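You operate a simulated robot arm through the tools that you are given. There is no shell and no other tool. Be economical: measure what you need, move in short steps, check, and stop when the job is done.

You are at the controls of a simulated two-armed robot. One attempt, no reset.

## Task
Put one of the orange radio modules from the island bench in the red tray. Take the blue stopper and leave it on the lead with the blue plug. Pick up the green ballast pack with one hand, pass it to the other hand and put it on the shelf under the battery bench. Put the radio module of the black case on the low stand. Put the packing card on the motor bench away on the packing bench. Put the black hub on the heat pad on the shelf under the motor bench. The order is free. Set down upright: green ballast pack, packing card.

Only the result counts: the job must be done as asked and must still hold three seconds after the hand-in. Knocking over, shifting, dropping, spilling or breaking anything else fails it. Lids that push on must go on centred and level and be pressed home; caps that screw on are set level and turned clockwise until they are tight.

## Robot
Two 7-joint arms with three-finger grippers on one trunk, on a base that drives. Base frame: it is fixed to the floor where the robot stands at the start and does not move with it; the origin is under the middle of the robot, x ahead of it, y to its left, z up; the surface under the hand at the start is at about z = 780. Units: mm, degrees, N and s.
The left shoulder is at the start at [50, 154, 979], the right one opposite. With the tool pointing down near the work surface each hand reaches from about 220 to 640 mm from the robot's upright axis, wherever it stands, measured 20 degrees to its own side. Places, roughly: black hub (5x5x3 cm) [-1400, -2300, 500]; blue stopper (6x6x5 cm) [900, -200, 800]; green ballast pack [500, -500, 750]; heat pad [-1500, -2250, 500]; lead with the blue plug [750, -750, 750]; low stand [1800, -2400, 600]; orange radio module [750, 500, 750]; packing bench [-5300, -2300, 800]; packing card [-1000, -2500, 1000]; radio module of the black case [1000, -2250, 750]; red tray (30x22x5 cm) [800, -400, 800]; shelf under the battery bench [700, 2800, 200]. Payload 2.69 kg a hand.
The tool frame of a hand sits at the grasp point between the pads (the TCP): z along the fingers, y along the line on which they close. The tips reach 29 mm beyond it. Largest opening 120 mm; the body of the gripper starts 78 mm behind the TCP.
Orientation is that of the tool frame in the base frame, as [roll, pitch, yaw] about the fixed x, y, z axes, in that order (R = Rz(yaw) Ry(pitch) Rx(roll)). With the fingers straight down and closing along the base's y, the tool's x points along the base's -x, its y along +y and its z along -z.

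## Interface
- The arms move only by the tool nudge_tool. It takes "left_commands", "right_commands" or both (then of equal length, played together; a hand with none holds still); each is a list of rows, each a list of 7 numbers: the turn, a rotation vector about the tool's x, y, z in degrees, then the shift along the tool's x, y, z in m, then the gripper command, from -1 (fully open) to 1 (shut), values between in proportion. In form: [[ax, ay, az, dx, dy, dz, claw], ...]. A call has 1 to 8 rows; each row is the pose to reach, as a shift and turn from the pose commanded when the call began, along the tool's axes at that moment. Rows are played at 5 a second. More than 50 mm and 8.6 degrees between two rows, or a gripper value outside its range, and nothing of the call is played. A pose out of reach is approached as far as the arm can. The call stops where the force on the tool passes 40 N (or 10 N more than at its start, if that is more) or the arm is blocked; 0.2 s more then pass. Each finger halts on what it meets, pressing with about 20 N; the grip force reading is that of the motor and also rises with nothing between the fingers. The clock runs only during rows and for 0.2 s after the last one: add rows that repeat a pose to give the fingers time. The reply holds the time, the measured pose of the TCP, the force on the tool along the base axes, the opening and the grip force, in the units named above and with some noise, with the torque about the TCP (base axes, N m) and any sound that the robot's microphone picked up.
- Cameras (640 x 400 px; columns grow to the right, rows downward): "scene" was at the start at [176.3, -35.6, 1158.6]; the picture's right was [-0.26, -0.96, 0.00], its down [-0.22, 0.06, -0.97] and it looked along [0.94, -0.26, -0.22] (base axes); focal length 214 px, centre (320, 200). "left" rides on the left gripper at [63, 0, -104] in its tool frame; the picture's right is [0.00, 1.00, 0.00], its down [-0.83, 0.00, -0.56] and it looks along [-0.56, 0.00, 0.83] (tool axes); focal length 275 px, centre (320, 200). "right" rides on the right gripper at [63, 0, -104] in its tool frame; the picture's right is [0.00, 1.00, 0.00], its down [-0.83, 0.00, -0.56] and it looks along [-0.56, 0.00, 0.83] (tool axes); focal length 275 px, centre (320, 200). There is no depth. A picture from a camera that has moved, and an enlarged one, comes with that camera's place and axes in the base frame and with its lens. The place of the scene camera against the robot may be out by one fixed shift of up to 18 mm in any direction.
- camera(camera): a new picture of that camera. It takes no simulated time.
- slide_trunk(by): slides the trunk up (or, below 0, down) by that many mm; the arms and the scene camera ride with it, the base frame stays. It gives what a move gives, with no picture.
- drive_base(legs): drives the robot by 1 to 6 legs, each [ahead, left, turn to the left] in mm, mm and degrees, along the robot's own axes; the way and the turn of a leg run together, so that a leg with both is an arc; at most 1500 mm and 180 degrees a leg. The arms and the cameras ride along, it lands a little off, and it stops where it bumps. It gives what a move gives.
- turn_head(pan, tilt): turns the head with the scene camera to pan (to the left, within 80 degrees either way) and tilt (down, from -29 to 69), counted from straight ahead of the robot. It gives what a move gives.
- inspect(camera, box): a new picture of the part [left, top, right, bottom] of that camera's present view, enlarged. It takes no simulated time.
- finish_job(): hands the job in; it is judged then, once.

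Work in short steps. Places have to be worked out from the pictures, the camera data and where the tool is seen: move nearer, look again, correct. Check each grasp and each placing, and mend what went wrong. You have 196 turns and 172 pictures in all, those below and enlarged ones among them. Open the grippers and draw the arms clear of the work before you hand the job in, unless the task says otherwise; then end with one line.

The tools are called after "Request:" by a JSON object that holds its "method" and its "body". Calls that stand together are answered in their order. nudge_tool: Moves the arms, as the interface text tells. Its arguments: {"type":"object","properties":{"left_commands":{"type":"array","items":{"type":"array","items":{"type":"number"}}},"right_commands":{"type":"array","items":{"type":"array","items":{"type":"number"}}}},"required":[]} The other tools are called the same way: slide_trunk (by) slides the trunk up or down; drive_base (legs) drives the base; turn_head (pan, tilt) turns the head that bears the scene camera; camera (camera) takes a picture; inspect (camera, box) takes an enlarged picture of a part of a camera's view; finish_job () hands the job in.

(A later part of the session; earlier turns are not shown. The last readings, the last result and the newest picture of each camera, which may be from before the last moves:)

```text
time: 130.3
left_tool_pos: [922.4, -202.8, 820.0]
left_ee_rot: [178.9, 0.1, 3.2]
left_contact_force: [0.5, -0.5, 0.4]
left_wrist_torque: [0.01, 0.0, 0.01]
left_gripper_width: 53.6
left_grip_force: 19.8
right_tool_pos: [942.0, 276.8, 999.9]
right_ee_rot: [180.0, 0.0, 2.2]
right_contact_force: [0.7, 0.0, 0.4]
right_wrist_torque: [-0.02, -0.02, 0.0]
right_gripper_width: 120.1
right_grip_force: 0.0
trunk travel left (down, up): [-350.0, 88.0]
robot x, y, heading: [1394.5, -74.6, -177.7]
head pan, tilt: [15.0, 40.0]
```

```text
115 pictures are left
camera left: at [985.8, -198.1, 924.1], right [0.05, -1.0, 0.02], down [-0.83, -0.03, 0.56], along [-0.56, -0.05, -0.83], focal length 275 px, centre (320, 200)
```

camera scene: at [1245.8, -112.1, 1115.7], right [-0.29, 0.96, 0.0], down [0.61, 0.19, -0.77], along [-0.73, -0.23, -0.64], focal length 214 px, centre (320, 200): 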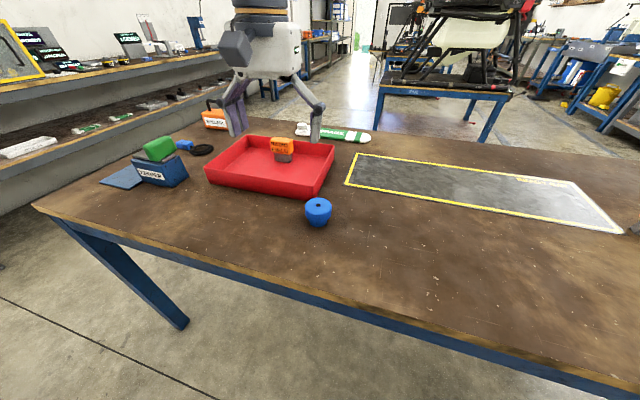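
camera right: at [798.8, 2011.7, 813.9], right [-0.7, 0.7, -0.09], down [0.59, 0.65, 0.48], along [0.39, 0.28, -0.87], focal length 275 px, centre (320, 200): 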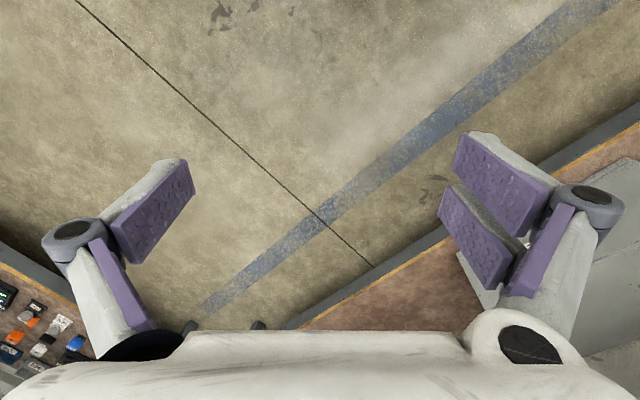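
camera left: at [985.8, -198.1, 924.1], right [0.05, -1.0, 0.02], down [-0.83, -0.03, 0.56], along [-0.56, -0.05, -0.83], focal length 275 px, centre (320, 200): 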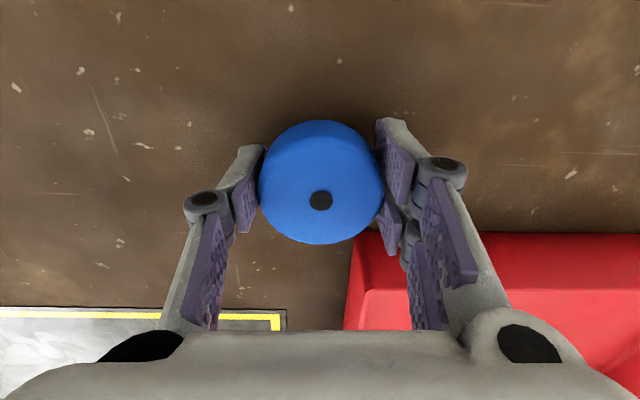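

Gripped at 53.6 mm. I lift the stopper 150 mm and move the robot left toward the lead.

Request:
{"method": "nudge_tool", "body": {"left_commands": [[0, 0, 0, 0, 0, -0.02, 1], [0, 0, 0, 0, 0, -0.06, 1], [0, 0, 0, 0, 0, -0.1, 1], [0, 0, 0, 0, 0, -0.15, 1], [0, 0, 0, 0, 0, -0.15, 1]]}}

Request:
{"method": "drive_base", "body": {"legs": [[120, 430, 0]]}}

Request:
{"method": "camera", "body": {"camera": "left"}}

Request:
{"method": "turn_head", "body": {"pan": 0, "tilt": 40}}

Request:
{"method": "camera", "body": {"camera": "scene"}}

```text
time: 131.5
left_tool_pos: [924.9, -200.3, 972.0]
left_ee_rot: [178.8, 0.2, 3.2]
left_contact_force: [-0.3, 1.0, -0.3]
left_wrist_torque: [-0.03, -0.05, 0.03]
left_gripper_width: 53.9
left_grip_force: 19.9
right_tool_pos: [941.6, 275.8, 1000.4]
right_ee_rot: [179.9, 0.0, 2.3]
right_contact_force: [0.1, 0.3, -1.2]
right_wrist_torque: [-0.01, -0.03, -0.01]
right_gripper_width: 120.0
right_grip_force: 0.0
trunk travel left (down, up): [-350.0, 88.0]
robot x, y, heading: [1395.1, -74.8, -178.0]
head pan, tilt: [15.0, 40.0]
```

```text
time: 135.4
left_tool_pos: [821.1, -637.9, 971.4]
left_ee_rot: [178.8, 0.1, 3.4]
left_contact_force: [-0.3, -0.1, -0.2]
left_wrist_torque: [0.02, 0.01, -0.02]
left_gripper_width: 53.5
left_grip_force: 19.9
right_tool_pos: [836.9, -160.9, 999.6]
right_ee_rot: [179.9, -0.1, 2.3]
right_contact_force: [0.2, 0.1, 0.4]
right_wrist_torque: [0.03, 0.01, 0.02]
right_gripper_width: 120.0
right_grip_force: 0.0
trunk travel left (down, up): [-350.0, 88.0]
robot x, y, heading: [1291.1, -510.4, -177.6]
head pan, tilt: [15.0, 40.0]
```

```text
114 pictures are left
camera left: at [883.6, -632.5, 1075.0], right [0.05, -1.0, 0.02], down [-0.83, -0.03, 0.56], along [-0.56, -0.05, -0.83], focal length 275 px, centre (320, 200)
```

left: 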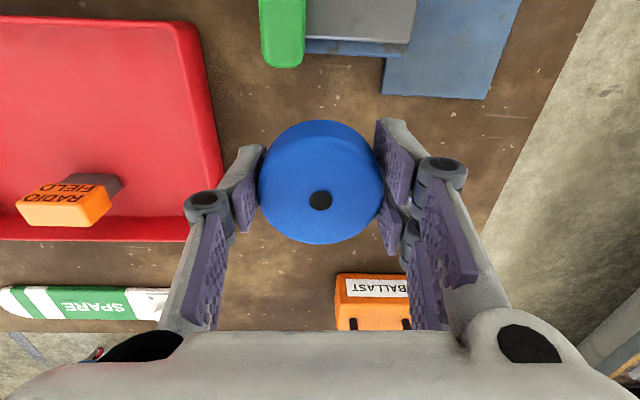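

```text
time: 136.1
left_tool_pos: [821.1, -636.2, 970.3]
left_ee_rot: [178.8, 0.2, 3.3]
left_contact_force: [-0.2, -0.6, -1.2]
left_wrist_torque: [-0.01, -0.04, 0.01]
left_gripper_width: 53.6
left_grip_force: 20.1
right_tool_pos: [837.2, -160.6, 1001.1]
right_ee_rot: [179.9, -0.1, 2.2]
right_contact_force: [-0.2, -0.1, -0.6]
right_wrist_torque: [0.01, 0.0, -0.03]
right_gripper_width: 120.0
right_grip_force: 0.0
trunk travel left (down, up): [-350.0, 88.0]
robot x, y, heading: [1292.5, -510.9, -177.7]
head pan, tilt: [0.0, 40.0]
```

```text
113 pictures are left
camera scene: at [1138.7, -527.4, 1115.6], right [-0.04, 1.0, 0.0], down [0.64, 0.03, -0.77], along [-0.77, -0.03, -0.64], focal length 214 px, centre (320, 200)
```

scene: 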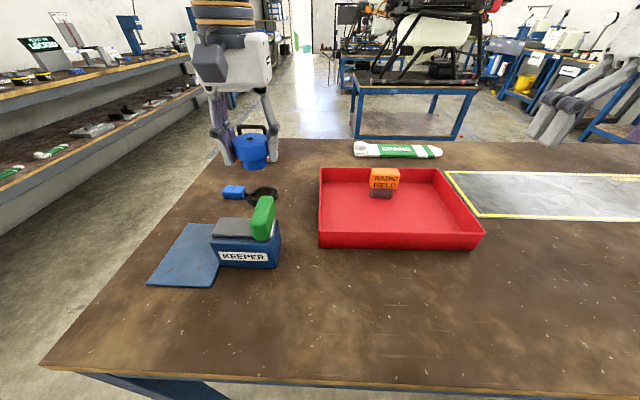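

The lead is hidden behind the stopper. I move the hand 100 mm ahead so the ring shows above it in the picture.

Request:
{"method": "nudge_tool", "body": {"left_commands": [[0, 0, 0, -0.04, 0, 0, 1], [0, 0, 0, -0.08, 0, 0, 1], [0, 0, 0, -0.1, 0, 0, 1], [0, 0, 0, -0.1, 0, 0, 1]]}}

Request:
{"method": "camera", "body": {"camera": "left"}}

Request:
{"method": "inspect", "body": {"camera": "scene", "box": [200, 130, 300, 220]}}

```text
time: 137.1
left_tool_pos: [735.2, -643.8, 965.5]
left_ee_rot: [178.8, 0.1, 3.2]
left_contact_force: [-0.4, -0.7, -0.6]
left_wrist_torque: [0.01, -0.02, -0.02]
left_gripper_width: 53.5
left_grip_force: 20.1
left hand out of reach, approached as far as the arm can: row 3, 4
right_tool_pos: [837.3, -161.0, 1001.5]
right_ee_rot: [179.9, 0.0, 2.3]
right_contact_force: [1.0, -0.9, 0.0]
right_wrist_torque: [-0.03, -0.03, 0.03]
right_gripper_width: 119.7
right_grip_force: 0.1
trunk travel left (down, up): [-350.0, 88.0]
robot x, y, heading: [1290.7, -512.3, -177.7]
head pan, tilt: [0.0, 40.0]
```

```text
112 pictures are left
camera left: at [798.0, -638.3, 1070.0], right [0.05, -1.0, 0.02], down [-0.83, -0.03, 0.56], along [-0.56, -0.05, -0.83], focal length 275 px, centre (320, 200)
```

left: 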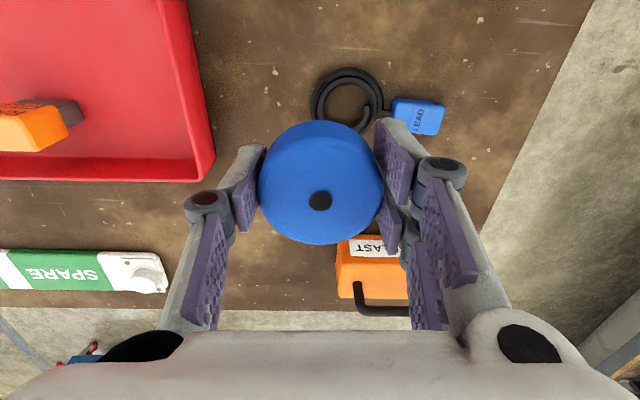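

```text
4.44 times, centred on (250, 175) of scene
camera zoom: at [1138.6, -527.2, 1115.6], right [-0.04, 1.0, 0.0], down [0.64, 0.03, -0.77], along [-0.77, -0.03, -0.64], focal length 953 px, centre (631, 311)
```

zoom: 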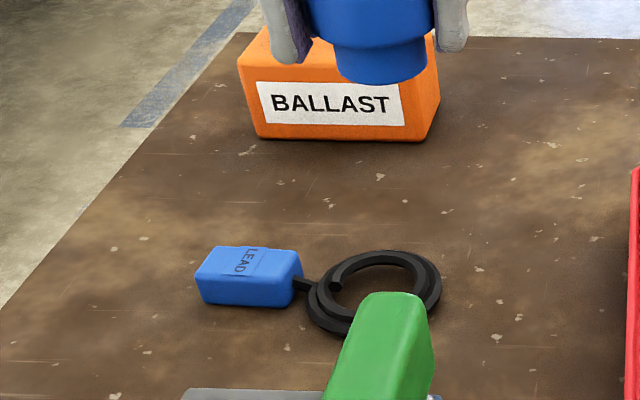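

The lead's coil (inner Ø≈45, outer Ø≈72) is centred near [731, -674]. The stopper has a narrower foot (≈37 mm), so I'll feel whether the coil carries it. First I come 60 mm nearer for reach.

Request:
{"method": "drive_base", "body": {"legs": [[60, 0, 0]]}}

Request:
{"method": "camera", "body": {"camera": "left"}}

```text
time: 138.1
left_tool_pos: [675.5, -645.7, 966.5]
left_ee_rot: [178.8, 0.1, 3.4]
left_contact_force: [-0.2, 0.1, -0.6]
left_wrist_torque: [-0.02, 0.02, -0.01]
left_gripper_width: 53.6
left_grip_force: 20.2
right_tool_pos: [776.3, -162.5, 1000.4]
right_ee_rot: [179.9, -0.1, 2.3]
right_contact_force: [-0.4, 0.6, -0.4]
right_wrist_torque: [0.01, -0.04, 0.02]
right_gripper_width: 120.0
right_grip_force: 0.0
trunk travel left (down, up): [-350.0, 88.0]
robot x, y, heading: [1230.6, -514.8, -177.5]
head pan, tilt: [0.0, 40.0]
```

```text
110 pictures are left
camera left: at [737.6, -640.9, 1069.8], right [0.05, -1.0, 0.02], down [-0.83, -0.03, 0.56], along [-0.56, -0.05, -0.83], focal length 275 px, centre (320, 200)
```

left: 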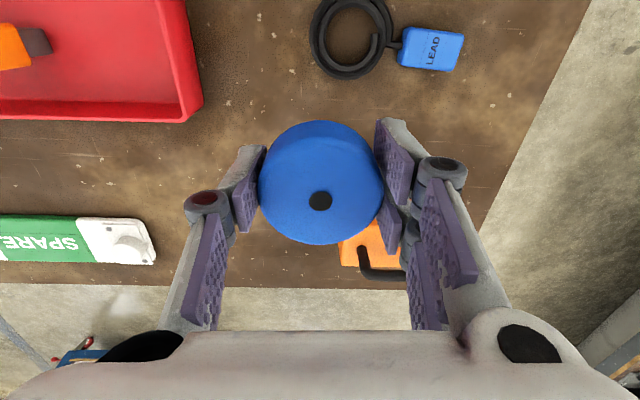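

Ring centre refined to about [724, -675]. I carry the stopper over it and down to just above.

Request:
{"method": "nudge_tool", "body": {"left_commands": [[0, 0, 0, 0.025, 0.016, 0, 1], [0, 0, 0, 0.0475, 0.032, 0, 1], [0, 0, 0, 0.0475, 0.032, 0.04, 1], [0, 0, 0, 0.0475, 0.032, 0.08, 1], [0, 0, 0, 0.0475, 0.032, 0.11, 1], [0, 0, 0, 0.0475, 0.032, 0.11, 1]]}}

Request:
{"method": "inspect", "body": {"camera": "scene", "box": [180, 140, 300, 230]}}

Request:
{"method": "camera", "body": {"camera": "left"}}

```text
time: 139.5
left_tool_pos: [724.0, -678.0, 856.2]
left_ee_rot: [178.9, 0.0, 3.3]
left_contact_force: [0.1, 0.0, -0.7]
left_wrist_torque: [0.05, -0.04, 0.03]
left_gripper_width: 53.4
left_grip_force: 20.2
right_tool_pos: [777.6, -162.7, 1001.0]
right_ee_rot: [179.9, 0.1, 2.4]
right_contact_force: [-0.4, 0.2, -0.5]
right_wrist_torque: [0.05, 0.02, 0.0]
right_gripper_width: 119.8
right_grip_force: 0.0
trunk travel left (down, up): [-350.0, 88.0]
robot x, y, heading: [1227.5, -510.1, -177.7]
head pan, tilt: [0.0, 40.0]
```

```text
4.44 times, centred on (240, 185) of scene
camera zoom: at [1079.2, -529.7, 1115.7], right [-0.04, 1.0, 0.0], down [0.64, 0.03, -0.77], along [-0.77, -0.03, -0.64], focal length 953 px, centre (676, 267)
```

zoom: 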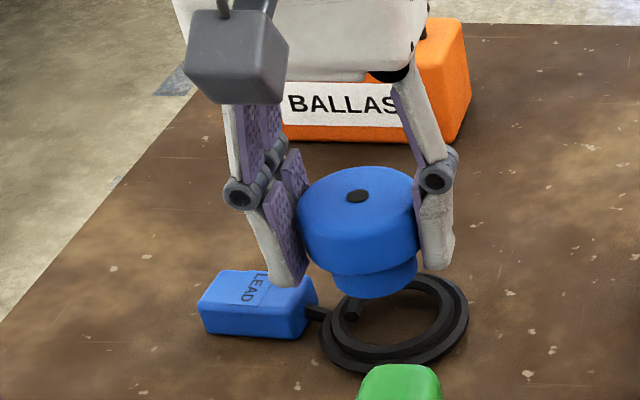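

```text
108 pictures are left
camera left: at [787.5, -672.7, 960.6], right [0.05, -1.0, 0.02], down [-0.83, -0.03, 0.56], along [-0.56, -0.05, -0.83], focal length 275 px, centre (320, 200)
```

left: 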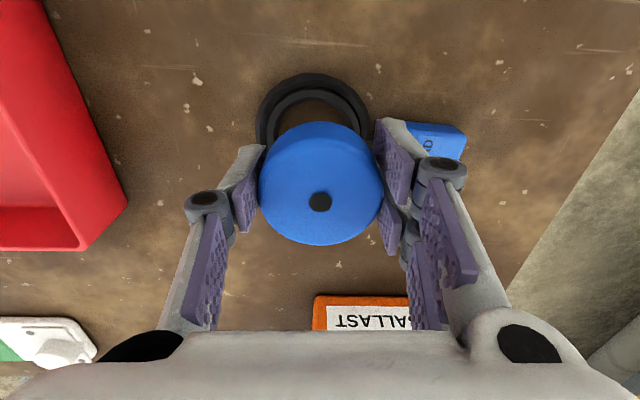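

Ring centre is 3.5 mm more toward +y; x matches. I correct and lower in small steps, feeling for contact.

Request:
{"method": "nudge_tool", "body": {"left_commands": [[0, 0, 0, 0, -0.0035, 0.006, 1], [0, 0, 0, 0, -0.0035, 0.012, 1], [0, 0, 0, 0, -0.0035, 0.016, 1], [0, 0, 0, 0, -0.0035, 0.019, 1], [0, 0, 0, 0, -0.0035, 0.022, 1]]}}

```text
time: 140.7
left_tool_pos: [723.3, -675.2, 836.2]
left_ee_rot: [178.8, 0.3, 3.3]
left_contact_force: [0.0, -1.4, 8.6]
left_wrist_torque: [0.16, 0.02, -0.04]
left_gripper_width: 53.6
left_grip_force: 20.1
right_tool_pos: [777.7, -162.9, 1000.3]
right_ee_rot: [179.9, 0.0, 2.3]
right_contact_force: [0.3, 0.5, 0.5]
right_wrist_torque: [-0.02, 0.02, 0.01]
right_gripper_width: 120.2
right_grip_force: 0.1
trunk travel left (down, up): [-350.0, 88.0]
robot x, y, heading: [1230.5, -513.5, -177.7]
head pan, tilt: [0.0, 40.0]
```

Contact at z=836 (16 mm above bench level), on the +y side. I press 3 mm further to see whether it seats or sinks.

Request:
{"method": "nudge_tool", "body": {"left_commands": [[0, 0, 0, 0, 0, 0.0015, 1], [0, 0, 0, 0, 0, 0.003, 1], [0, 0, 0, 0, 0, 0.003, 1]]}}

Request:
{"method": "inspect", "body": {"camera": "scene", "box": [180, 140, 300, 230]}}

Request:
{"method": "camera", "body": {"camera": "left"}}

```text
time: 141.5
left_tool_pos: [724.9, -674.5, 833.4]
left_ee_rot: [178.8, 0.5, 3.3]
left_contact_force: [-4.1, -2.6, 24.7]
left_wrist_torque: [0.06, 0.18, 0.11]
left_gripper_width: 53.3
left_grip_force: 19.7
right_tool_pos: [779.6, -163.7, 1001.6]
right_ee_rot: [179.9, 0.1, 2.3]
right_contact_force: [0.4, 0.7, 0.9]
right_wrist_torque: [0.0, 0.0, 0.0]
right_gripper_width: 120.2
right_grip_force: 0.0
trunk travel left (down, up): [-350.0, 88.0]
robot x, y, heading: [1232.6, -514.4, -177.8]
head pan, tilt: [0.0, 40.0]
```

```text
4.44 times, centred on (240, 185) of scene
camera zoom: at [1080.3, -529.4, 1115.9], right [-0.04, 1.0, 0.0], down [0.64, 0.03, -0.77], along [-0.77, -0.03, -0.64], focal length 953 px, centre (676, 267)
```

zoom: 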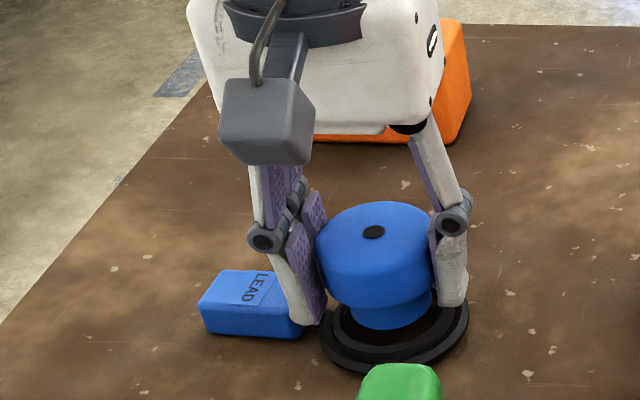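

```text
106 pictures are left
camera left: at [787.9, -669.6, 936.7], right [0.05, -1.0, 0.02], down [-0.83, -0.03, 0.56], along [-0.56, -0.05, -0.83], focal length 275 px, centre (320, 200)
```

left: 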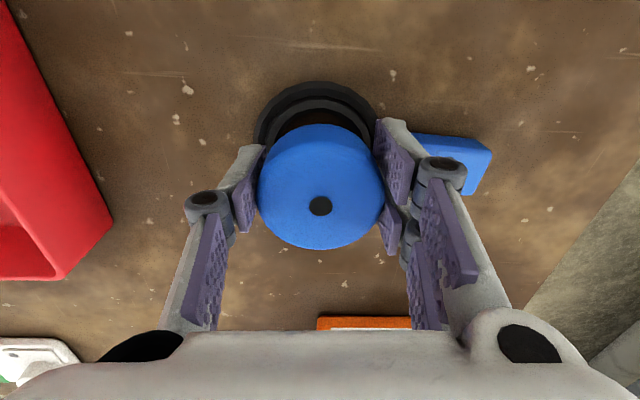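

Force 25 N with the contact centroid ~7 mm toward -x, and the view suggests the foot sits ~5 mm too far toward -x. I lift, shift +4 mm in x, and lower again.

Request:
{"method": "nudge_tool", "body": {"left_commands": [[0, 0, 0, 0, 0, -0.006, 1], [0, 0, 0, 0.0045, 0, -0.006, 1], [0, 0, 0, 0.0045, 0, -0.003, 1], [0, 0, 0, 0.0045, 0, 0.0, 1], [0, 0, 0, 0.0045, 0, 0.0, 1]]}}

Request:
{"method": "inspect", "body": {"camera": "scene", "box": [210, 170, 290, 230]}}

```text
time: 142.7
left_tool_pos: [730.1, -673.9, 832.6]
left_ee_rot: [178.8, 0.3, 3.2]
left_contact_force: [1.9, 0.0, 15.6]
left_wrist_torque: [0.11, -0.06, -0.01]
left_gripper_width: 53.2
left_grip_force: 20.1
right_tool_pos: [778.4, -163.5, 1000.6]
right_ee_rot: [180.0, 0.0, 2.2]
right_contact_force: [-0.1, 0.3, 0.0]
right_wrist_torque: [0.0, 0.01, 0.0]
right_gripper_width: 119.9
right_grip_force: 0.1
trunk travel left (down, up): [-350.0, 88.0]
robot x, y, heading: [1233.1, -509.6, -177.5]
head pan, tilt: [0.0, 40.0]
```

```text
6.67 times, centred on (250, 200) of scene
camera zoom: at [1080.3, -529.3, 1116.0], right [-0.04, 1.0, 0.0], down [0.64, 0.03, -0.77], along [-0.77, -0.03, -0.64], focal length 1430 px, centre (787, 200)
```

zoom: 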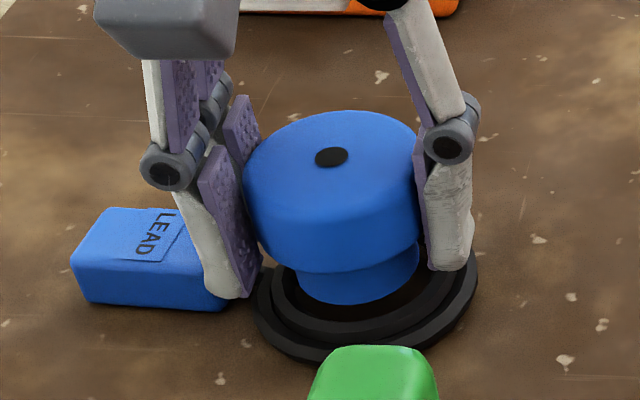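

The load now centres under the foot and the height is the same, so the coil carries it. I open only ~10 mm (the plug is close to one finger), then lift away and look.

Request:
{"method": "nudge_tool", "body": {"left_commands": [[0, 0, 0, 0, 0, -0.0015, 1], [0, 0, 0, 0, 0, -0.0015, 0.05], [0, 0, 0, 0, 0, -0.0015, -0.06], [0, 0, 0, 0, 0, -0.0015, -0.06], [0, 0, 0, 0, 0, -0.0015, -0.06]]}}

Request:
{"method": "inspect", "body": {"camera": "scene", "box": [210, 170, 290, 230]}}

Request:
{"method": "camera", "body": {"camera": "left"}}

```text
time: 143.9
left_tool_pos: [729.1, -674.4, 833.2]
left_ee_rot: [178.8, 0.2, 3.2]
left_contact_force: [0.4, -0.9, 0.7]
left_wrist_torque: [0.01, 0.05, -0.01]
left_gripper_width: 63.7
left_grip_force: 0.1
right_tool_pos: [778.1, -162.9, 1000.7]
right_ee_rot: [179.9, 0.0, 2.3]
right_contact_force: [0.4, 0.6, 0.1]
right_wrist_torque: [0.02, 0.0, 0.0]
right_gripper_width: 119.8
right_grip_force: 0.1
trunk travel left (down, up): [-350.0, 88.0]
robot x, y, heading: [1234.7, -512.4, -177.8]
head pan, tilt: [0.0, 40.0]
```

```text
6.67 times, centred on (250, 200) of scene
camera zoom: at [1079.1, -529.6, 1115.6], right [-0.04, 1.0, 0.0], down [0.64, 0.03, -0.77], along [-0.77, -0.03, -0.64], focal length 1430 px, centre (787, 200)
```

zoom: 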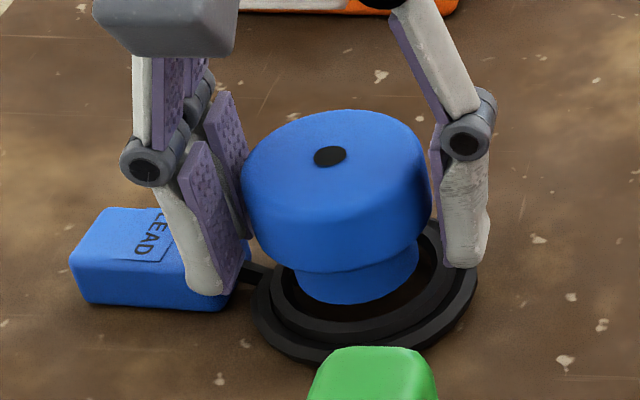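

```text
103 pictures are left
camera left: at [791.9, -669.0, 937.0], right [0.05, -1.0, 0.02], down [-0.83, -0.03, 0.56], along [-0.56, -0.05, -0.83], focal length 275 px, centre (320, 200)
```

left: 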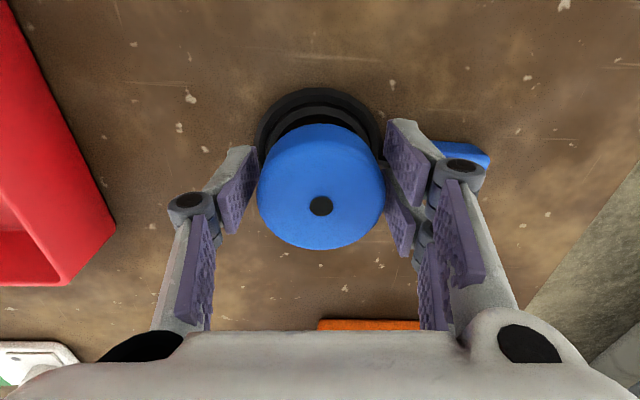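

The stopper stays up on the coil unaided. I lift the hand straight up and check again.

Request:
{"method": "nudge_tool", "body": {"left_commands": [[0, 0, 0, 0, 0, -0.01, -0.06], [0, 0, 0, 0, 0, -0.03, -0.06], [0, 0, 0, 0, 0, -0.06, -0.06], [0, 0, 0, 0, 0, -0.1, -0.06], [0, 0, 0, 0, 0, -0.14, -0.5], [0, 0, 0, 0, 0, -0.14, -1]]}}

Request:
{"method": "camera", "body": {"camera": "left"}}

Request:
{"method": "inspect", "body": {"camera": "scene", "box": [210, 160, 290, 220]}}

```text
time: 145.3
left_tool_pos: [730.1, -671.4, 973.0]
left_ee_rot: [178.8, 0.1, 3.3]
left_contact_force: [0.8, -0.1, 0.0]
left_wrist_torque: [0.01, -0.01, 0.0]
left_gripper_width: 120.2
left_grip_force: 0.1
right_tool_pos: [778.0, -162.5, 1001.5]
right_ee_rot: [179.9, -0.1, 2.4]
right_contact_force: [0.2, 0.4, -0.3]
right_wrist_torque: [0.03, -0.03, -0.02]
right_gripper_width: 120.1
right_grip_force: 0.1
trunk travel left (down, up): [-350.0, 88.0]
robot x, y, heading: [1231.5, -512.2, -177.8]
head pan, tilt: [0.0, 40.0]
```

```text
102 pictures are left
camera left: at [793.1, -666.4, 1077.6], right [0.05, -1.0, 0.02], down [-0.83, -0.03, 0.56], along [-0.56, -0.05, -0.83], focal length 275 px, centre (320, 200)
```

left: 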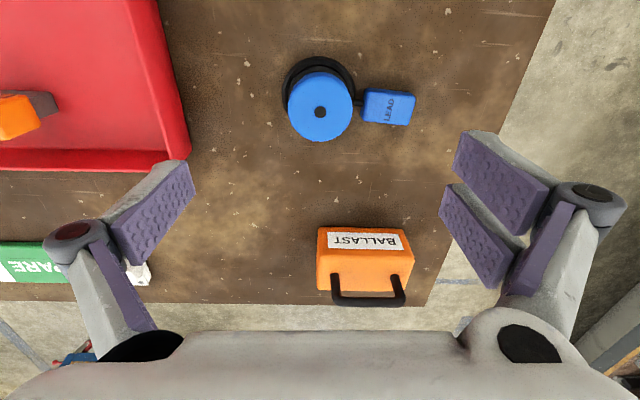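

```text
6.67 times, centred on (250, 190) of scene
camera zoom: at [1079.1, -529.6, 1115.6], right [-0.04, 1.0, 0.0], down [0.64, 0.03, -0.77], along [-0.77, -0.03, -0.64], focal length 1430 px, centre (787, 267)
```

zoom: 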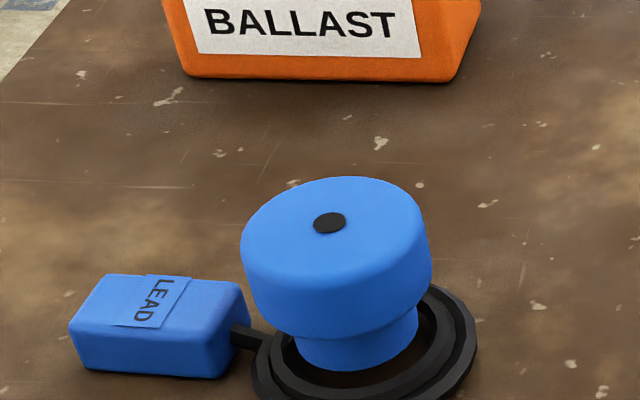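

The stopper stands on the coil and the lead hasn't moved. Next the black case at about [1000, -2250]; I back off, turn to face -y and look.

Request:
{"method": "drive_base", "body": {"legs": [[-400, 0, 0], [0, 0, 88]]}}

Request:
{"method": "turn_head", "body": {"pan": -15, "tilt": 15}}

Request:
{"method": "camera", "body": {"camera": "scene"}}

```text
time: 151.5
left_tool_pos: [1769.2, -1004.2, 972.7]
left_ee_rot: [178.9, 0.1, 90.7]
left_contact_force: [0.2, -0.6, -0.2]
left_wrist_torque: [-0.02, 0.0, -0.01]
left_gripper_width: 120.2
left_grip_force: 0.0
right_tool_pos: [1263.3, -934.3, 999.9]
right_ee_rot: [179.9, 0.0, 89.8]
right_contact_force: [-0.5, 0.3, 0.0]
right_wrist_torque: [0.0, 0.01, -0.03]
right_gripper_width: 120.1
right_grip_force: 0.0
trunk travel left (down, up): [-350.0, 88.0]
robot x, y, heading: [1631.9, -496.5, -90.4]
head pan, tilt: [0.0, 40.0]
```

```text
time: 152.4
left_tool_pos: [1769.0, -1003.6, 974.0]
left_ee_rot: [178.9, 0.3, 90.8]
left_contact_force: [-0.3, -0.3, -0.7]
left_wrist_torque: [-0.04, -0.02, 0.0]
left_gripper_width: 119.9
left_grip_force: 0.1
right_tool_pos: [1263.0, -935.4, 1000.7]
right_ee_rot: [180.0, 0.1, 89.8]
right_contact_force: [-0.6, -0.6, 0.2]
right_wrist_torque: [0.01, -0.01, -0.01]
right_gripper_width: 120.1
right_grip_force: 0.1
trunk travel left (down, up): [-350.0, 88.0]
robot x, y, heading: [1629.3, -495.1, -90.3]
head pan, tilt: [-15.0, 15.0]
```

```text
100 pictures are left
camera scene: at [1615.9, -674.2, 1155.1], right [-0.96, 0.26, 0.0], down [0.07, 0.25, -0.97], along [-0.25, -0.93, -0.26], focal length 214 px, centre (320, 200)
```

scene: 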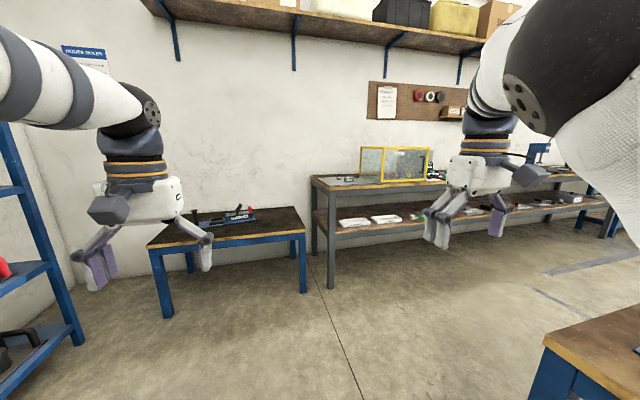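

Low stand ahead-left, the long bench at right. I zoom in on both.

Request:
{"method": "inspect", "body": {"camera": "scene", "box": [300, 130, 520, 270]}}

Request:
{"method": "inspect", "body": {"camera": "scene", "box": [140, 180, 320, 300]}}

```text
2.86 times, centred on (410, 200) of scene
camera zoom: at [1615.9, -674.2, 1155.1], right [-0.96, 0.26, 0.0], down [0.07, 0.25, -0.97], along [-0.25, -0.93, -0.26], focal length 613 px, centre (63, 200)
```

zoom: 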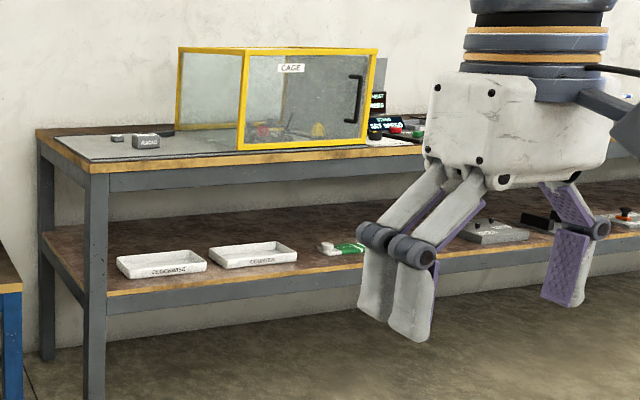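

```text
3.33 times, centred on (230, 240) of scene
camera zoom: at [1615.9, -674.2, 1155.1], right [-0.96, 0.26, 0.0], down [0.07, 0.25, -0.97], along [-0.25, -0.93, -0.26], focal length 715 px, centre (620, 67)
```

zoom: 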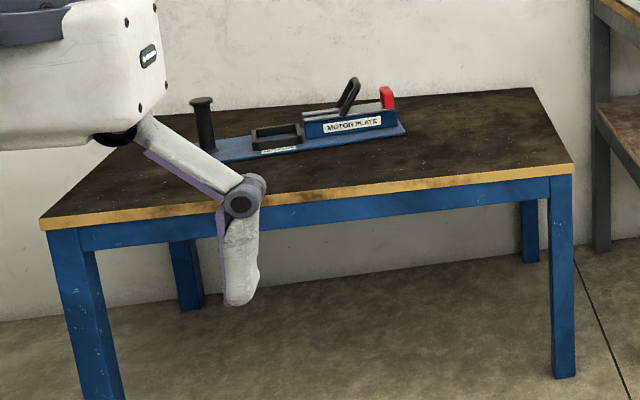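

A small dark module labelled RADIO lies on the near end of the long bench. I drive closer.

Request:
{"method": "drive_base", "body": {"legs": [[650, -450, 0]]}}

Request:
{"method": "turn_head", "body": {"pan": -5, "tilt": 30}}

Request:
{"method": "camera", "body": {"camera": "scene"}}

```text
time: 156.6
left_tool_pos: [1311.8, -1647.3, 973.9]
left_ee_rot: [178.7, 0.0, 90.5]
left_contact_force: [0.4, -0.9, 0.1]
left_wrist_torque: [-0.01, 0.04, 0.0]
left_gripper_width: 119.9
left_grip_force: 0.1
right_tool_pos: [806.6, -1572.9, 1000.6]
right_ee_rot: [179.9, 0.0, 89.4]
right_contact_force: [-0.1, -1.2, -0.8]
right_wrist_torque: [0.01, -0.03, -0.01]
right_gripper_width: 120.0
right_grip_force: 0.0
trunk travel left (down, up): [-350.0, 88.0]
robot x, y, heading: [1175.3, -1140.8, -90.5]
head pan, tilt: [-15.0, 15.0]
```

```text
time: 157.4
left_tool_pos: [1312.5, -1646.4, 973.2]
left_ee_rot: [178.7, 0.2, 90.4]
left_contact_force: [0.1, 0.4, -0.1]
left_wrist_torque: [0.01, -0.03, 0.03]
left_gripper_width: 120.0
left_grip_force: 0.1
right_tool_pos: [806.0, -1572.3, 1001.1]
right_ee_rot: [179.8, 0.1, 89.4]
right_contact_force: [-0.1, 0.5, 0.8]
right_wrist_torque: [0.01, -0.02, 0.0]
right_gripper_width: 119.9
right_grip_force: 0.0
trunk travel left (down, up): [-350.0, 88.0]
robot x, y, heading: [1180.0, -1138.7, -90.8]
head pan, tilt: [-5.0, 30.0]
```

```text
97 pictures are left
camera scene: at [1177.9, -1315.4, 1131.0], right [-1.0, 0.1, 0.0], down [0.05, 0.5, -0.87], along [-0.09, -0.86, -0.5], focal length 214 px, centre (320, 200)
```

scene: 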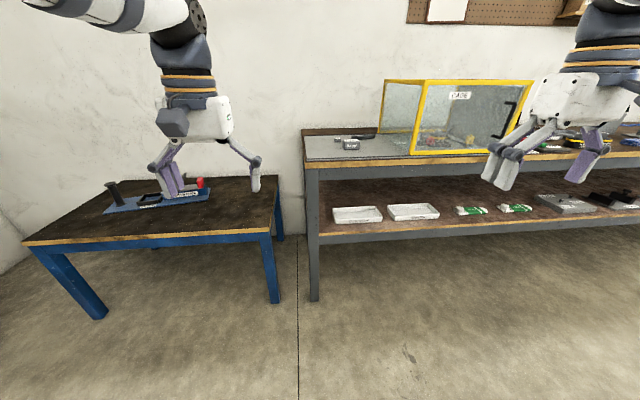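

Module is near [880, -2480]; the cage's side stands at x≈550, so I bring the right hand inward first and then drive up to the bench.

Request:
{"method": "nudge_tool", "body": {"right_commands": [[0, 0, 0, 0, 0.04, 0, -1], [0, 0, 0, 0, 0.08, 0, -1], [0, 0, 0, 0, 0.12, 0, -1], [0, 0, 0, 0, 0.15, 0, -1], [0, 0, 0, 0, 0.15, 0, -1]]}}

Request:
{"method": "drive_base", "body": {"legs": [[650, -70, 0]]}}

Request:
{"method": "camera", "body": {"camera": "right"}}

Request:
{"method": "camera", "body": {"camera": "scene"}}

```text
time: 158.6
left_tool_pos: [1312.0, -1646.5, 974.0]
left_ee_rot: [178.8, 0.2, 90.5]
left_contact_force: [-0.1, -0.4, -0.1]
left_wrist_torque: [0.0, -0.02, 0.06]
left_gripper_width: 119.7
left_grip_force: 0.0
right_tool_pos: [942.0, -1608.7, 1005.9]
right_ee_rot: [179.7, -0.2, 89.4]
right_contact_force: [0.7, -0.5, -0.3]
right_wrist_torque: [-0.02, 0.01, -0.03]
right_gripper_width: 120.2
right_grip_force: 0.0
right hand out of reach, approached as far as the arm can: row 3, 4, 5
trunk travel left (down, up): [-350.0, 88.0]
robot x, y, heading: [1176.1, -1135.2, -90.6]
head pan, tilt: [-5.0, 30.0]
```

```text
time: 162.2
left_tool_pos: [1242.2, -2293.1, 971.9]
left_ee_rot: [178.7, 0.2, 90.8]
left_contact_force: [-0.3, -0.3, -0.1]
left_wrist_torque: [0.0, -0.02, -0.01]
left_gripper_width: 119.9
left_grip_force: 0.1
right_tool_pos: [872.1, -2256.9, 1005.6]
right_ee_rot: [179.8, -0.1, 89.7]
right_contact_force: [-0.2, -0.2, -0.3]
right_wrist_torque: [0.0, 0.01, 0.0]
right_gripper_width: 120.0
right_grip_force: 0.0
trunk travel left (down, up): [-350.0, 88.0]
robot x, y, heading: [1105.7, -1780.4, -90.4]
head pan, tilt: [-5.0, 30.0]
```

```text
96 pictures are left
camera right: at [871.3, -2193.7, 1109.4], right [1.0, 0.0, 0.0], down [0.0, -0.83, 0.55], along [0.0, -0.55, -0.83], focal length 275 px, centre (320, 200)
```

right: 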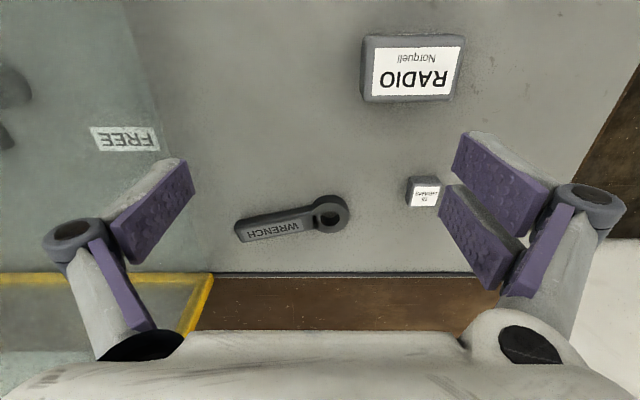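

```text
95 pictures are left
camera scene: at [1105.0, -1962.5, 1130.9], right [-1.0, 0.09, 0.0], down [0.05, 0.5, -0.87], along [-0.08, -0.86, -0.5], focal length 214 px, centre (320, 200)
```

scene: 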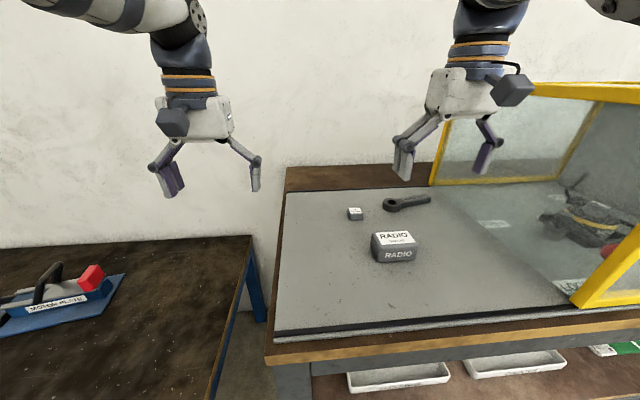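

Triangulating wrist and scene views puts the black RADIO module's top near [940, -2222, 885] – the bench is higher than I assumed. I move the right hand over it and look again.

Request:
{"method": "nudge_tool", "body": {"right_commands": [[0, 0, 0, 0.01, 0.02, 0, -1], [0, 0, 0, 0.02, 0.045, 0, -1], [0, 0, 0, 0.035, 0.068, 0, -1], [0, 0, 0, 0.035, 0.068, 0, -1]]}}

Request:
{"method": "camera", "body": {"camera": "right"}}

```text
time: 163.2
left_tool_pos: [1241.5, -2292.7, 974.1]
left_ee_rot: [178.8, 0.2, 90.7]
left_contact_force: [-0.1, 1.2, -0.8]
left_wrist_torque: [0.01, 0.01, 0.04]
left_gripper_width: 119.9
left_grip_force: 0.1
right_tool_pos: [926.0, -2273.2, 1014.6]
right_ee_rot: [179.8, -0.3, 89.8]
right_contact_force: [-0.9, 0.9, 0.5]
right_wrist_torque: [0.04, 0.04, -0.02]
right_gripper_width: 120.1
right_grip_force: 0.0
right hand out of reach, approached as far as the arm can: row 1, 2, 3, 4
trunk travel left (down, up): [-350.0, 88.0]
robot x, y, heading: [1102.5, -1786.1, -90.1]
head pan, tilt: [-5.0, 30.0]
```

```text
94 pictures are left
camera right: at [925.1, -2209.6, 1119.4], right [1.0, 0.0, 0.0], down [0.0, -0.83, 0.55], along [0.0, -0.55, -0.83], focal length 275 px, centre (320, 200)
```

right: 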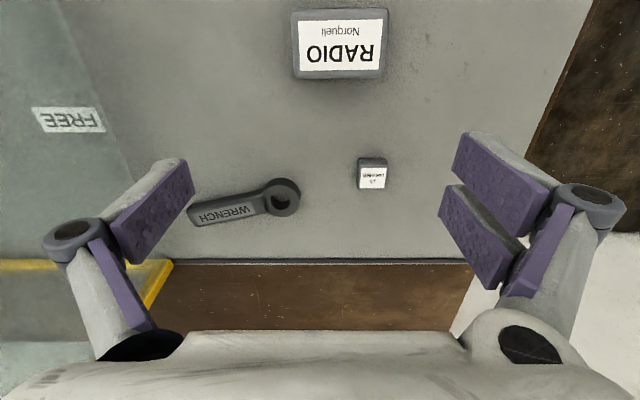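

The module's top is confirmed at [940, -2224, 886], about 70 × 40 mm. I back off 80 mm so the hand isn't folded, then move over it.

Request:
{"method": "drive_base", "body": {"legs": [[-80, 0, 0]]}}

Request:
{"method": "nudge_tool", "body": {"right_commands": [[0, 0, 0, -0.015, 0.007, 0.02, -1], [0, 0, 0, -0.031, 0.014, 0.05, -1], [0, 0, 0, -0.031, 0.014, 0.06, -1], [0, 0, 0, -0.031, 0.014, 0.06, -1]]}}

Request:
{"method": "camera", "body": {"camera": "right"}}

```text
time: 164.3
left_tool_pos: [1242.4, -2211.3, 974.3]
left_ee_rot: [178.7, 0.2, 90.8]
left_contact_force: [0.1, 0.6, 0.7]
left_wrist_torque: [-0.03, 0.05, 0.0]
left_gripper_width: 120.0
left_grip_force: 0.1
right_tool_pos: [925.7, -2191.1, 1015.2]
right_ee_rot: [179.8, 0.0, 89.9]
right_contact_force: [-0.3, 0.4, -0.8]
right_wrist_torque: [-0.06, 0.01, -0.02]
right_gripper_width: 120.2
right_grip_force: 0.1
trunk travel left (down, up): [-350.0, 88.0]
robot x, y, heading: [1102.8, -1702.1, -90.2]
head pan, tilt: [-5.0, 30.0]
```

```text
time: 165.3
left_tool_pos: [1242.8, -2212.5, 973.9]
left_ee_rot: [178.8, 0.1, 90.9]
left_contact_force: [0.1, -0.1, -0.1]
left_wrist_torque: [0.0, -0.01, -0.01]
left_gripper_width: 120.2
left_grip_force: 0.0
right_tool_pos: [939.4, -2223.8, 954.3]
right_ee_rot: [179.8, -0.2, 89.8]
right_contact_force: [0.9, 0.1, -0.1]
right_wrist_torque: [-0.02, 0.03, -0.04]
right_gripper_width: 119.7
right_grip_force: 0.0
trunk travel left (down, up): [-350.0, 88.0]
robot x, y, heading: [1103.6, -1705.0, -90.3]
head pan, tilt: [-5.0, 30.0]
```

```text
93 pictures are left
camera right: at [939.6, -2160.2, 1058.9], right [1.0, 0.0, 0.0], down [0.0, -0.83, 0.55], along [0.0, -0.55, -0.83], focal length 275 px, centre (320, 200)
```

right: 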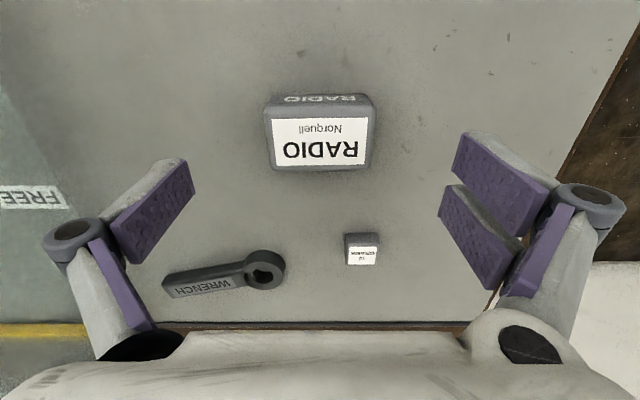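

Centred. I lower to z≈888 and close.

Request:
{"method": "nudge_tool", "body": {"right_commands": [[0, 0, 0, -0.002, 0, 0.03, -1], [0, 0, 0, -0.002, 0, 0.055, -1], [0, 0, 0, -0.002, 0, 0.066, -1], [0, 0, 0, -0.002, 0, 0.066, -0.5], [0, 0, 0, -0.002, 0, 0.066, 0.2], [0, 0, 0, -0.002, 0, 0.066, 1], [0, 0, 0, -0.002, 0, 0.066, 1]]}}

Request:
{"method": "camera", "body": {"camera": "right"}}

```text
time: 166.9
left_tool_pos: [1241.0, -2211.7, 973.1]
left_ee_rot: [178.8, 0.2, 90.8]
left_contact_force: [0.3, 0.3, 0.5]
left_wrist_torque: [0.02, 0.02, 0.01]
left_gripper_width: 119.8
left_grip_force: 0.0
right_tool_pos: [939.7, -2224.5, 890.2]
right_ee_rot: [179.8, -0.3, 89.7]
right_contact_force: [-1.1, 0.8, 1.5]
right_wrist_torque: [0.0, 0.02, 0.03]
right_gripper_width: 69.6
right_grip_force: 19.3
trunk travel left (down, up): [-350.0, 88.0]
robot x, y, heading: [1104.7, -1703.0, -90.3]
head pan, tilt: [-5.0, 30.0]
```

```text
92 pictures are left
camera right: at [939.6, -2162.1, 993.6], right [1.0, 0.0, 0.0], down [0.0, -0.83, 0.55], along [0.0, -0.55, -0.83], focal length 275 px, centre (320, 200)
```

right: 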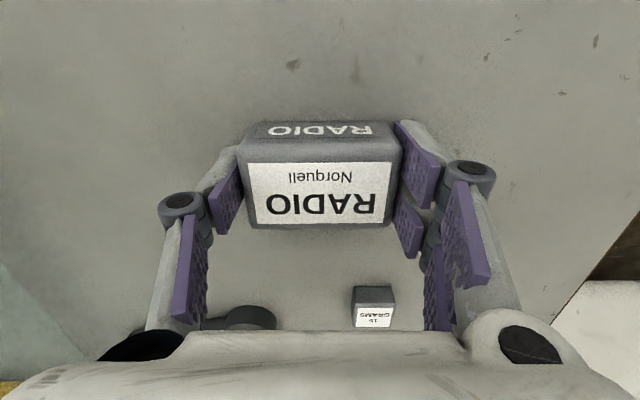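

Gripped at 69.6 mm. I lift and then look at the low stand.

Request:
{"method": "nudge_tool", "body": {"right_commands": [[0, 0, 0, 0, 0, -0.03, 1], [0, 0, 0, 0, 0, -0.07, 1], [0, 0, 0, 0, 0, -0.1, 1], [0, 0, 0, 0, 0, -0.1, 1]]}}

Request:
{"method": "turn_head", "body": {"pan": 20, "tilt": 35}}

Request:
{"method": "camera", "body": {"camera": "scene"}}

Request:
{"method": "camera", "body": {"camera": "left"}}

```text
time: 167.9
left_tool_pos: [1242.1, -2211.4, 973.5]
left_ee_rot: [178.8, 0.1, 90.8]
left_contact_force: [-0.4, 0.6, 0.9]
left_wrist_torque: [0.03, 0.0, -0.03]
left_gripper_width: 120.0
left_grip_force: 0.1
right_tool_pos: [939.8, -2224.8, 992.0]
right_ee_rot: [179.8, -0.2, 89.7]
right_contact_force: [0.4, -0.2, -0.2]
right_wrist_torque: [0.0, -0.02, -0.01]
right_gripper_width: 69.7
right_grip_force: 20.6
trunk travel left (down, up): [-350.0, 88.0]
robot x, y, heading: [1106.0, -1708.5, -90.2]
head pan, tilt: [-5.0, 30.0]
```

```text
time: 168.8
left_tool_pos: [1242.1, -2212.0, 973.3]
left_ee_rot: [178.8, 0.1, 90.8]
left_contact_force: [1.2, 0.4, -0.1]
left_wrist_torque: [0.03, 0.02, 0.01]
left_gripper_width: 119.9
left_grip_force: 0.1
right_tool_pos: [940.8, -2224.9, 991.3]
right_ee_rot: [179.8, -0.3, 89.9]
right_contact_force: [-1.1, 0.1, -2.0]
right_wrist_torque: [0.0, -0.05, 0.01]
right_gripper_width: 69.4
right_grip_force: 19.7
trunk travel left (down, up): [-350.0, 88.0]
robot x, y, heading: [1101.2, -1704.2, -90.3]
head pan, tilt: [20.0, 35.0]
```

```text
91 pictures are left
camera scene: at [1143.4, -1874.9, 1123.2], right [-0.94, -0.34, 0.0], down [-0.19, 0.54, -0.82], along [0.28, -0.77, -0.57], focal length 214 px, centre (320, 200)
```

scene: 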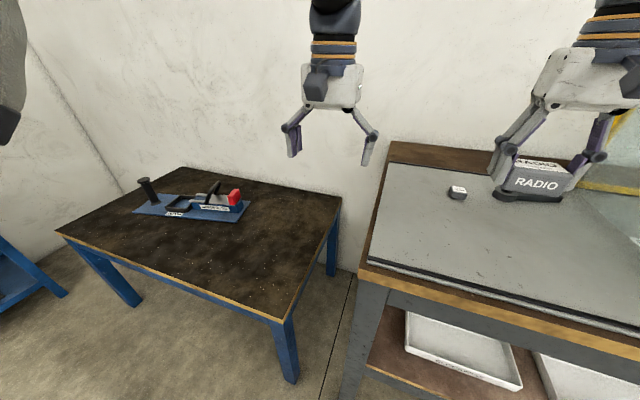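

```text
90 pictures are left
camera left: at [1239.5, -2149.0, 1077.3], right [1.0, 0.01, 0.02], down [0.0, -0.83, 0.56], along [0.02, -0.56, -0.83], focal length 275 px, centre (320, 200)
```

left: 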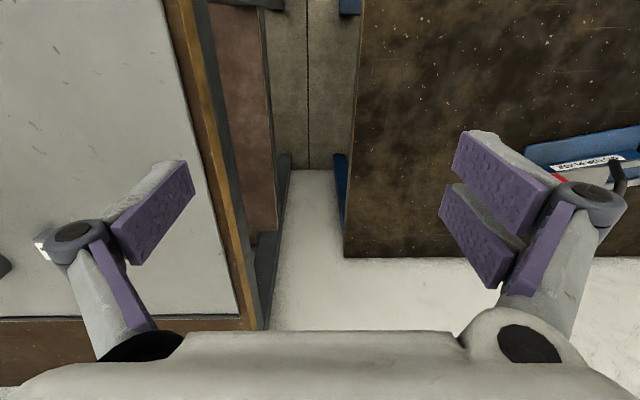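

The low stand's top is at z≈545, front edge y≈-2105, with free room near [1550, -2290]. I drive left to it and slide the trunk down part way.

Request:
{"method": "drive_base", "body": {"legs": [[-60, 0, 0], [0, 620, 0]]}}

Request:
{"method": "slide_trunk", "body": {"by": -200}}

Request:
{"method": "camera", "body": {"camera": "scene"}}

Request:
{"method": "camera", "body": {"camera": "right"}}

```text
time: 174.6
left_tool_pos: [1868.2, -2154.8, 973.1]
left_ee_rot: [178.8, 0.3, 90.8]
left_contact_force: [0.1, 0.0, -0.8]
left_wrist_torque: [0.0, -0.01, 0.01]
left_gripper_width: 119.8
left_grip_force: 0.1
right_tool_pos: [1565.5, -2167.6, 990.6]
right_ee_rot: [179.8, -0.2, 89.8]
right_contact_force: [0.0, 0.1, -0.5]
right_wrist_torque: [0.01, 0.0, -0.02]
right_gripper_width: 69.3
right_grip_force: 19.8
trunk travel left (down, up): [-350.0, 88.0]
robot x, y, heading: [1727.8, -1647.3, -90.3]
head pan, tilt: [20.0, 35.0]
```

```text
time: 176.8
left_tool_pos: [1868.5, -2153.4, 773.1]
left_ee_rot: [178.8, 0.2, 90.8]
left_contact_force: [0.5, 0.0, 0.6]
left_wrist_torque: [-0.01, 0.03, -0.01]
left_gripper_width: 120.0
left_grip_force: 0.0
right_tool_pos: [1566.7, -2191.8, 718.0]
right_ee_rot: [179.8, -9.6, 89.7]
right_contact_force: [-0.1, 0.1, -1.4]
right_wrist_torque: [0.0, 0.0, 0.01]
right_gripper_width: 69.9
right_grip_force: 20.6
trunk travel left (down, up): [-150.0, 288.0]
robot x, y, heading: [1729.5, -1644.5, -90.4]
head pan, tilt: [20.0, 35.0]
```

```text
89 pictures are left
camera scene: at [1769.9, -1875.6, 914.6], right [-0.94, -0.34, 0.0], down [-0.19, 0.54, -0.82], along [0.28, -0.77, -0.57], focal length 214 px, centre (320, 200)
```

scene: 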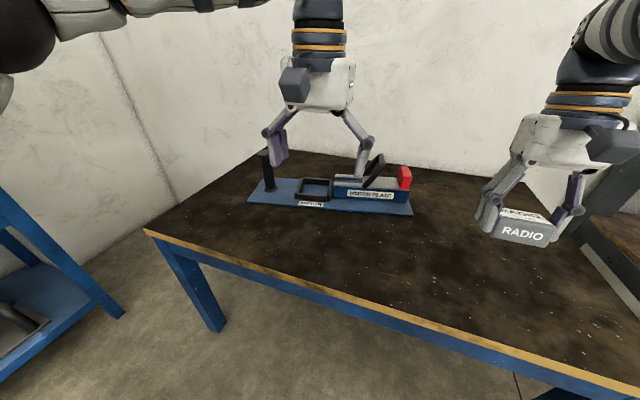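

```text
88 pictures are left
camera right: at [1565.7, -2147.0, 830.5], right [1.0, 0.0, 0.0], down [0.0, -0.91, 0.41], along [0.0, -0.41, -0.91], focal length 275 px, centre (320, 200)
```

right: 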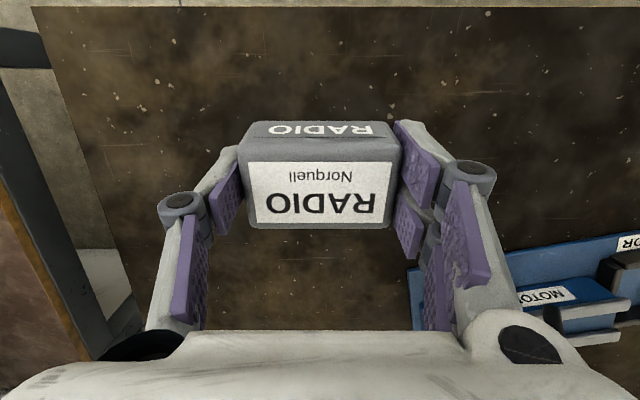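

The right hand tilted 9.6° during the slide. I level it and lower over the free spot on the stand.

Request:
{"method": "nudge_tool", "body": {"right_commands": [[0, -4.8, 0, -0.015, 0, 0.01, 1], [0, -9.6, 0, -0.03, 0, 0.03, 1], [0, -9.6, 0, -0.045, 0, 0.055, 1], [0, -9.6, 0, -0.057, 0, 0.08, 1], [0, -9.6, 0, -0.057, 0, 0.08, 1]]}}

Request:
{"method": "camera", "body": {"camera": "right"}}

Request:
{"method": "camera", "body": {"camera": "scene"}}

```text
time: 178.0
left_tool_pos: [1868.9, -2154.8, 773.2]
left_ee_rot: [178.8, 0.1, 90.8]
left_contact_force: [0.4, -0.1, -0.3]
left_wrist_torque: [0.01, 0.02, 0.01]
left_gripper_width: 120.1
left_grip_force: 0.0
right_tool_pos: [1566.1, -2234.9, 628.2]
right_ee_rot: [179.8, 0.0, 89.8]
right_contact_force: [0.4, 0.2, -1.4]
right_wrist_torque: [-0.01, 0.04, 0.02]
right_gripper_width: 69.7
right_grip_force: 20.1
right hand out of reach, approached as far as the arm can: row 1, 2
trunk travel left (down, up): [-150.0, 288.0]
robot x, y, heading: [1727.4, -1646.9, -90.2]
head pan, tilt: [20.0, 35.0]
```

```text
87 pictures are left
camera right: at [1566.0, -2171.8, 732.3], right [1.0, 0.0, 0.0], down [0.0, -0.83, 0.56], along [0.0, -0.56, -0.83], focal length 275 px, centre (320, 200)
```

right: 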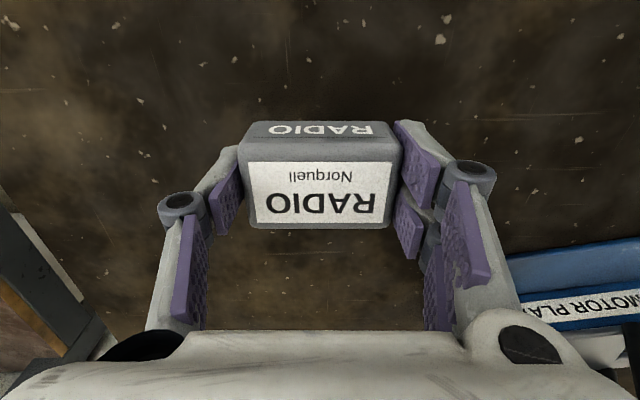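

```text
86 pictures are left
camera scene: at [1769.9, -1875.8, 914.5], right [-0.94, -0.34, 0.0], down [-0.19, 0.54, -0.82], along [0.28, -0.77, -0.57], focal length 214 px, centre (320, 200)
```

scene: 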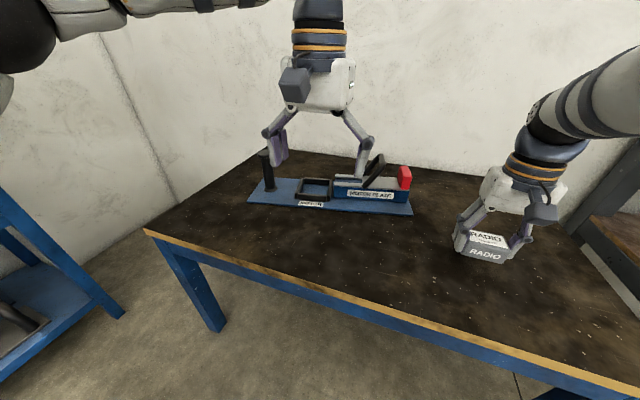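

Level again. I lower in 4 mm steps feeling for the stand.

Request:
{"method": "nudge_tool", "body": {"right_commands": [[0, 0, 0, 0, 0, 0.004, 1], [0, 0, 0, 0, 0, 0.008, 1], [0, 0, 0, 0, 0, 0.012, 1], [0, 0, 0, 0, 0, 0.016, 1], [0, 0, 0, 0, 0, 0.02, 1], [0, 0, 0, 0, 0, 0.024, 1]]}}

```text
time: 179.4
left_tool_pos: [1868.7, -2155.4, 773.6]
left_ee_rot: [178.8, 0.2, 90.8]
left_contact_force: [-0.4, -1.0, -0.8]
left_wrist_torque: [0.01, 0.02, 0.0]
left_gripper_width: 119.9
left_grip_force: 0.0
right_tool_pos: [1567.2, -2234.6, 604.2]
right_ee_rot: [179.8, 0.0, 89.7]
right_contact_force: [0.8, -0.3, -0.5]
right_wrist_torque: [-0.02, 0.01, -0.03]
right_gripper_width: 69.6
right_grip_force: 20.0
trunk travel left (down, up): [-150.0, 288.0]
robot x, y, heading: [1728.9, -1643.9, -90.1]
head pan, tilt: [20.0, 35.0]
```

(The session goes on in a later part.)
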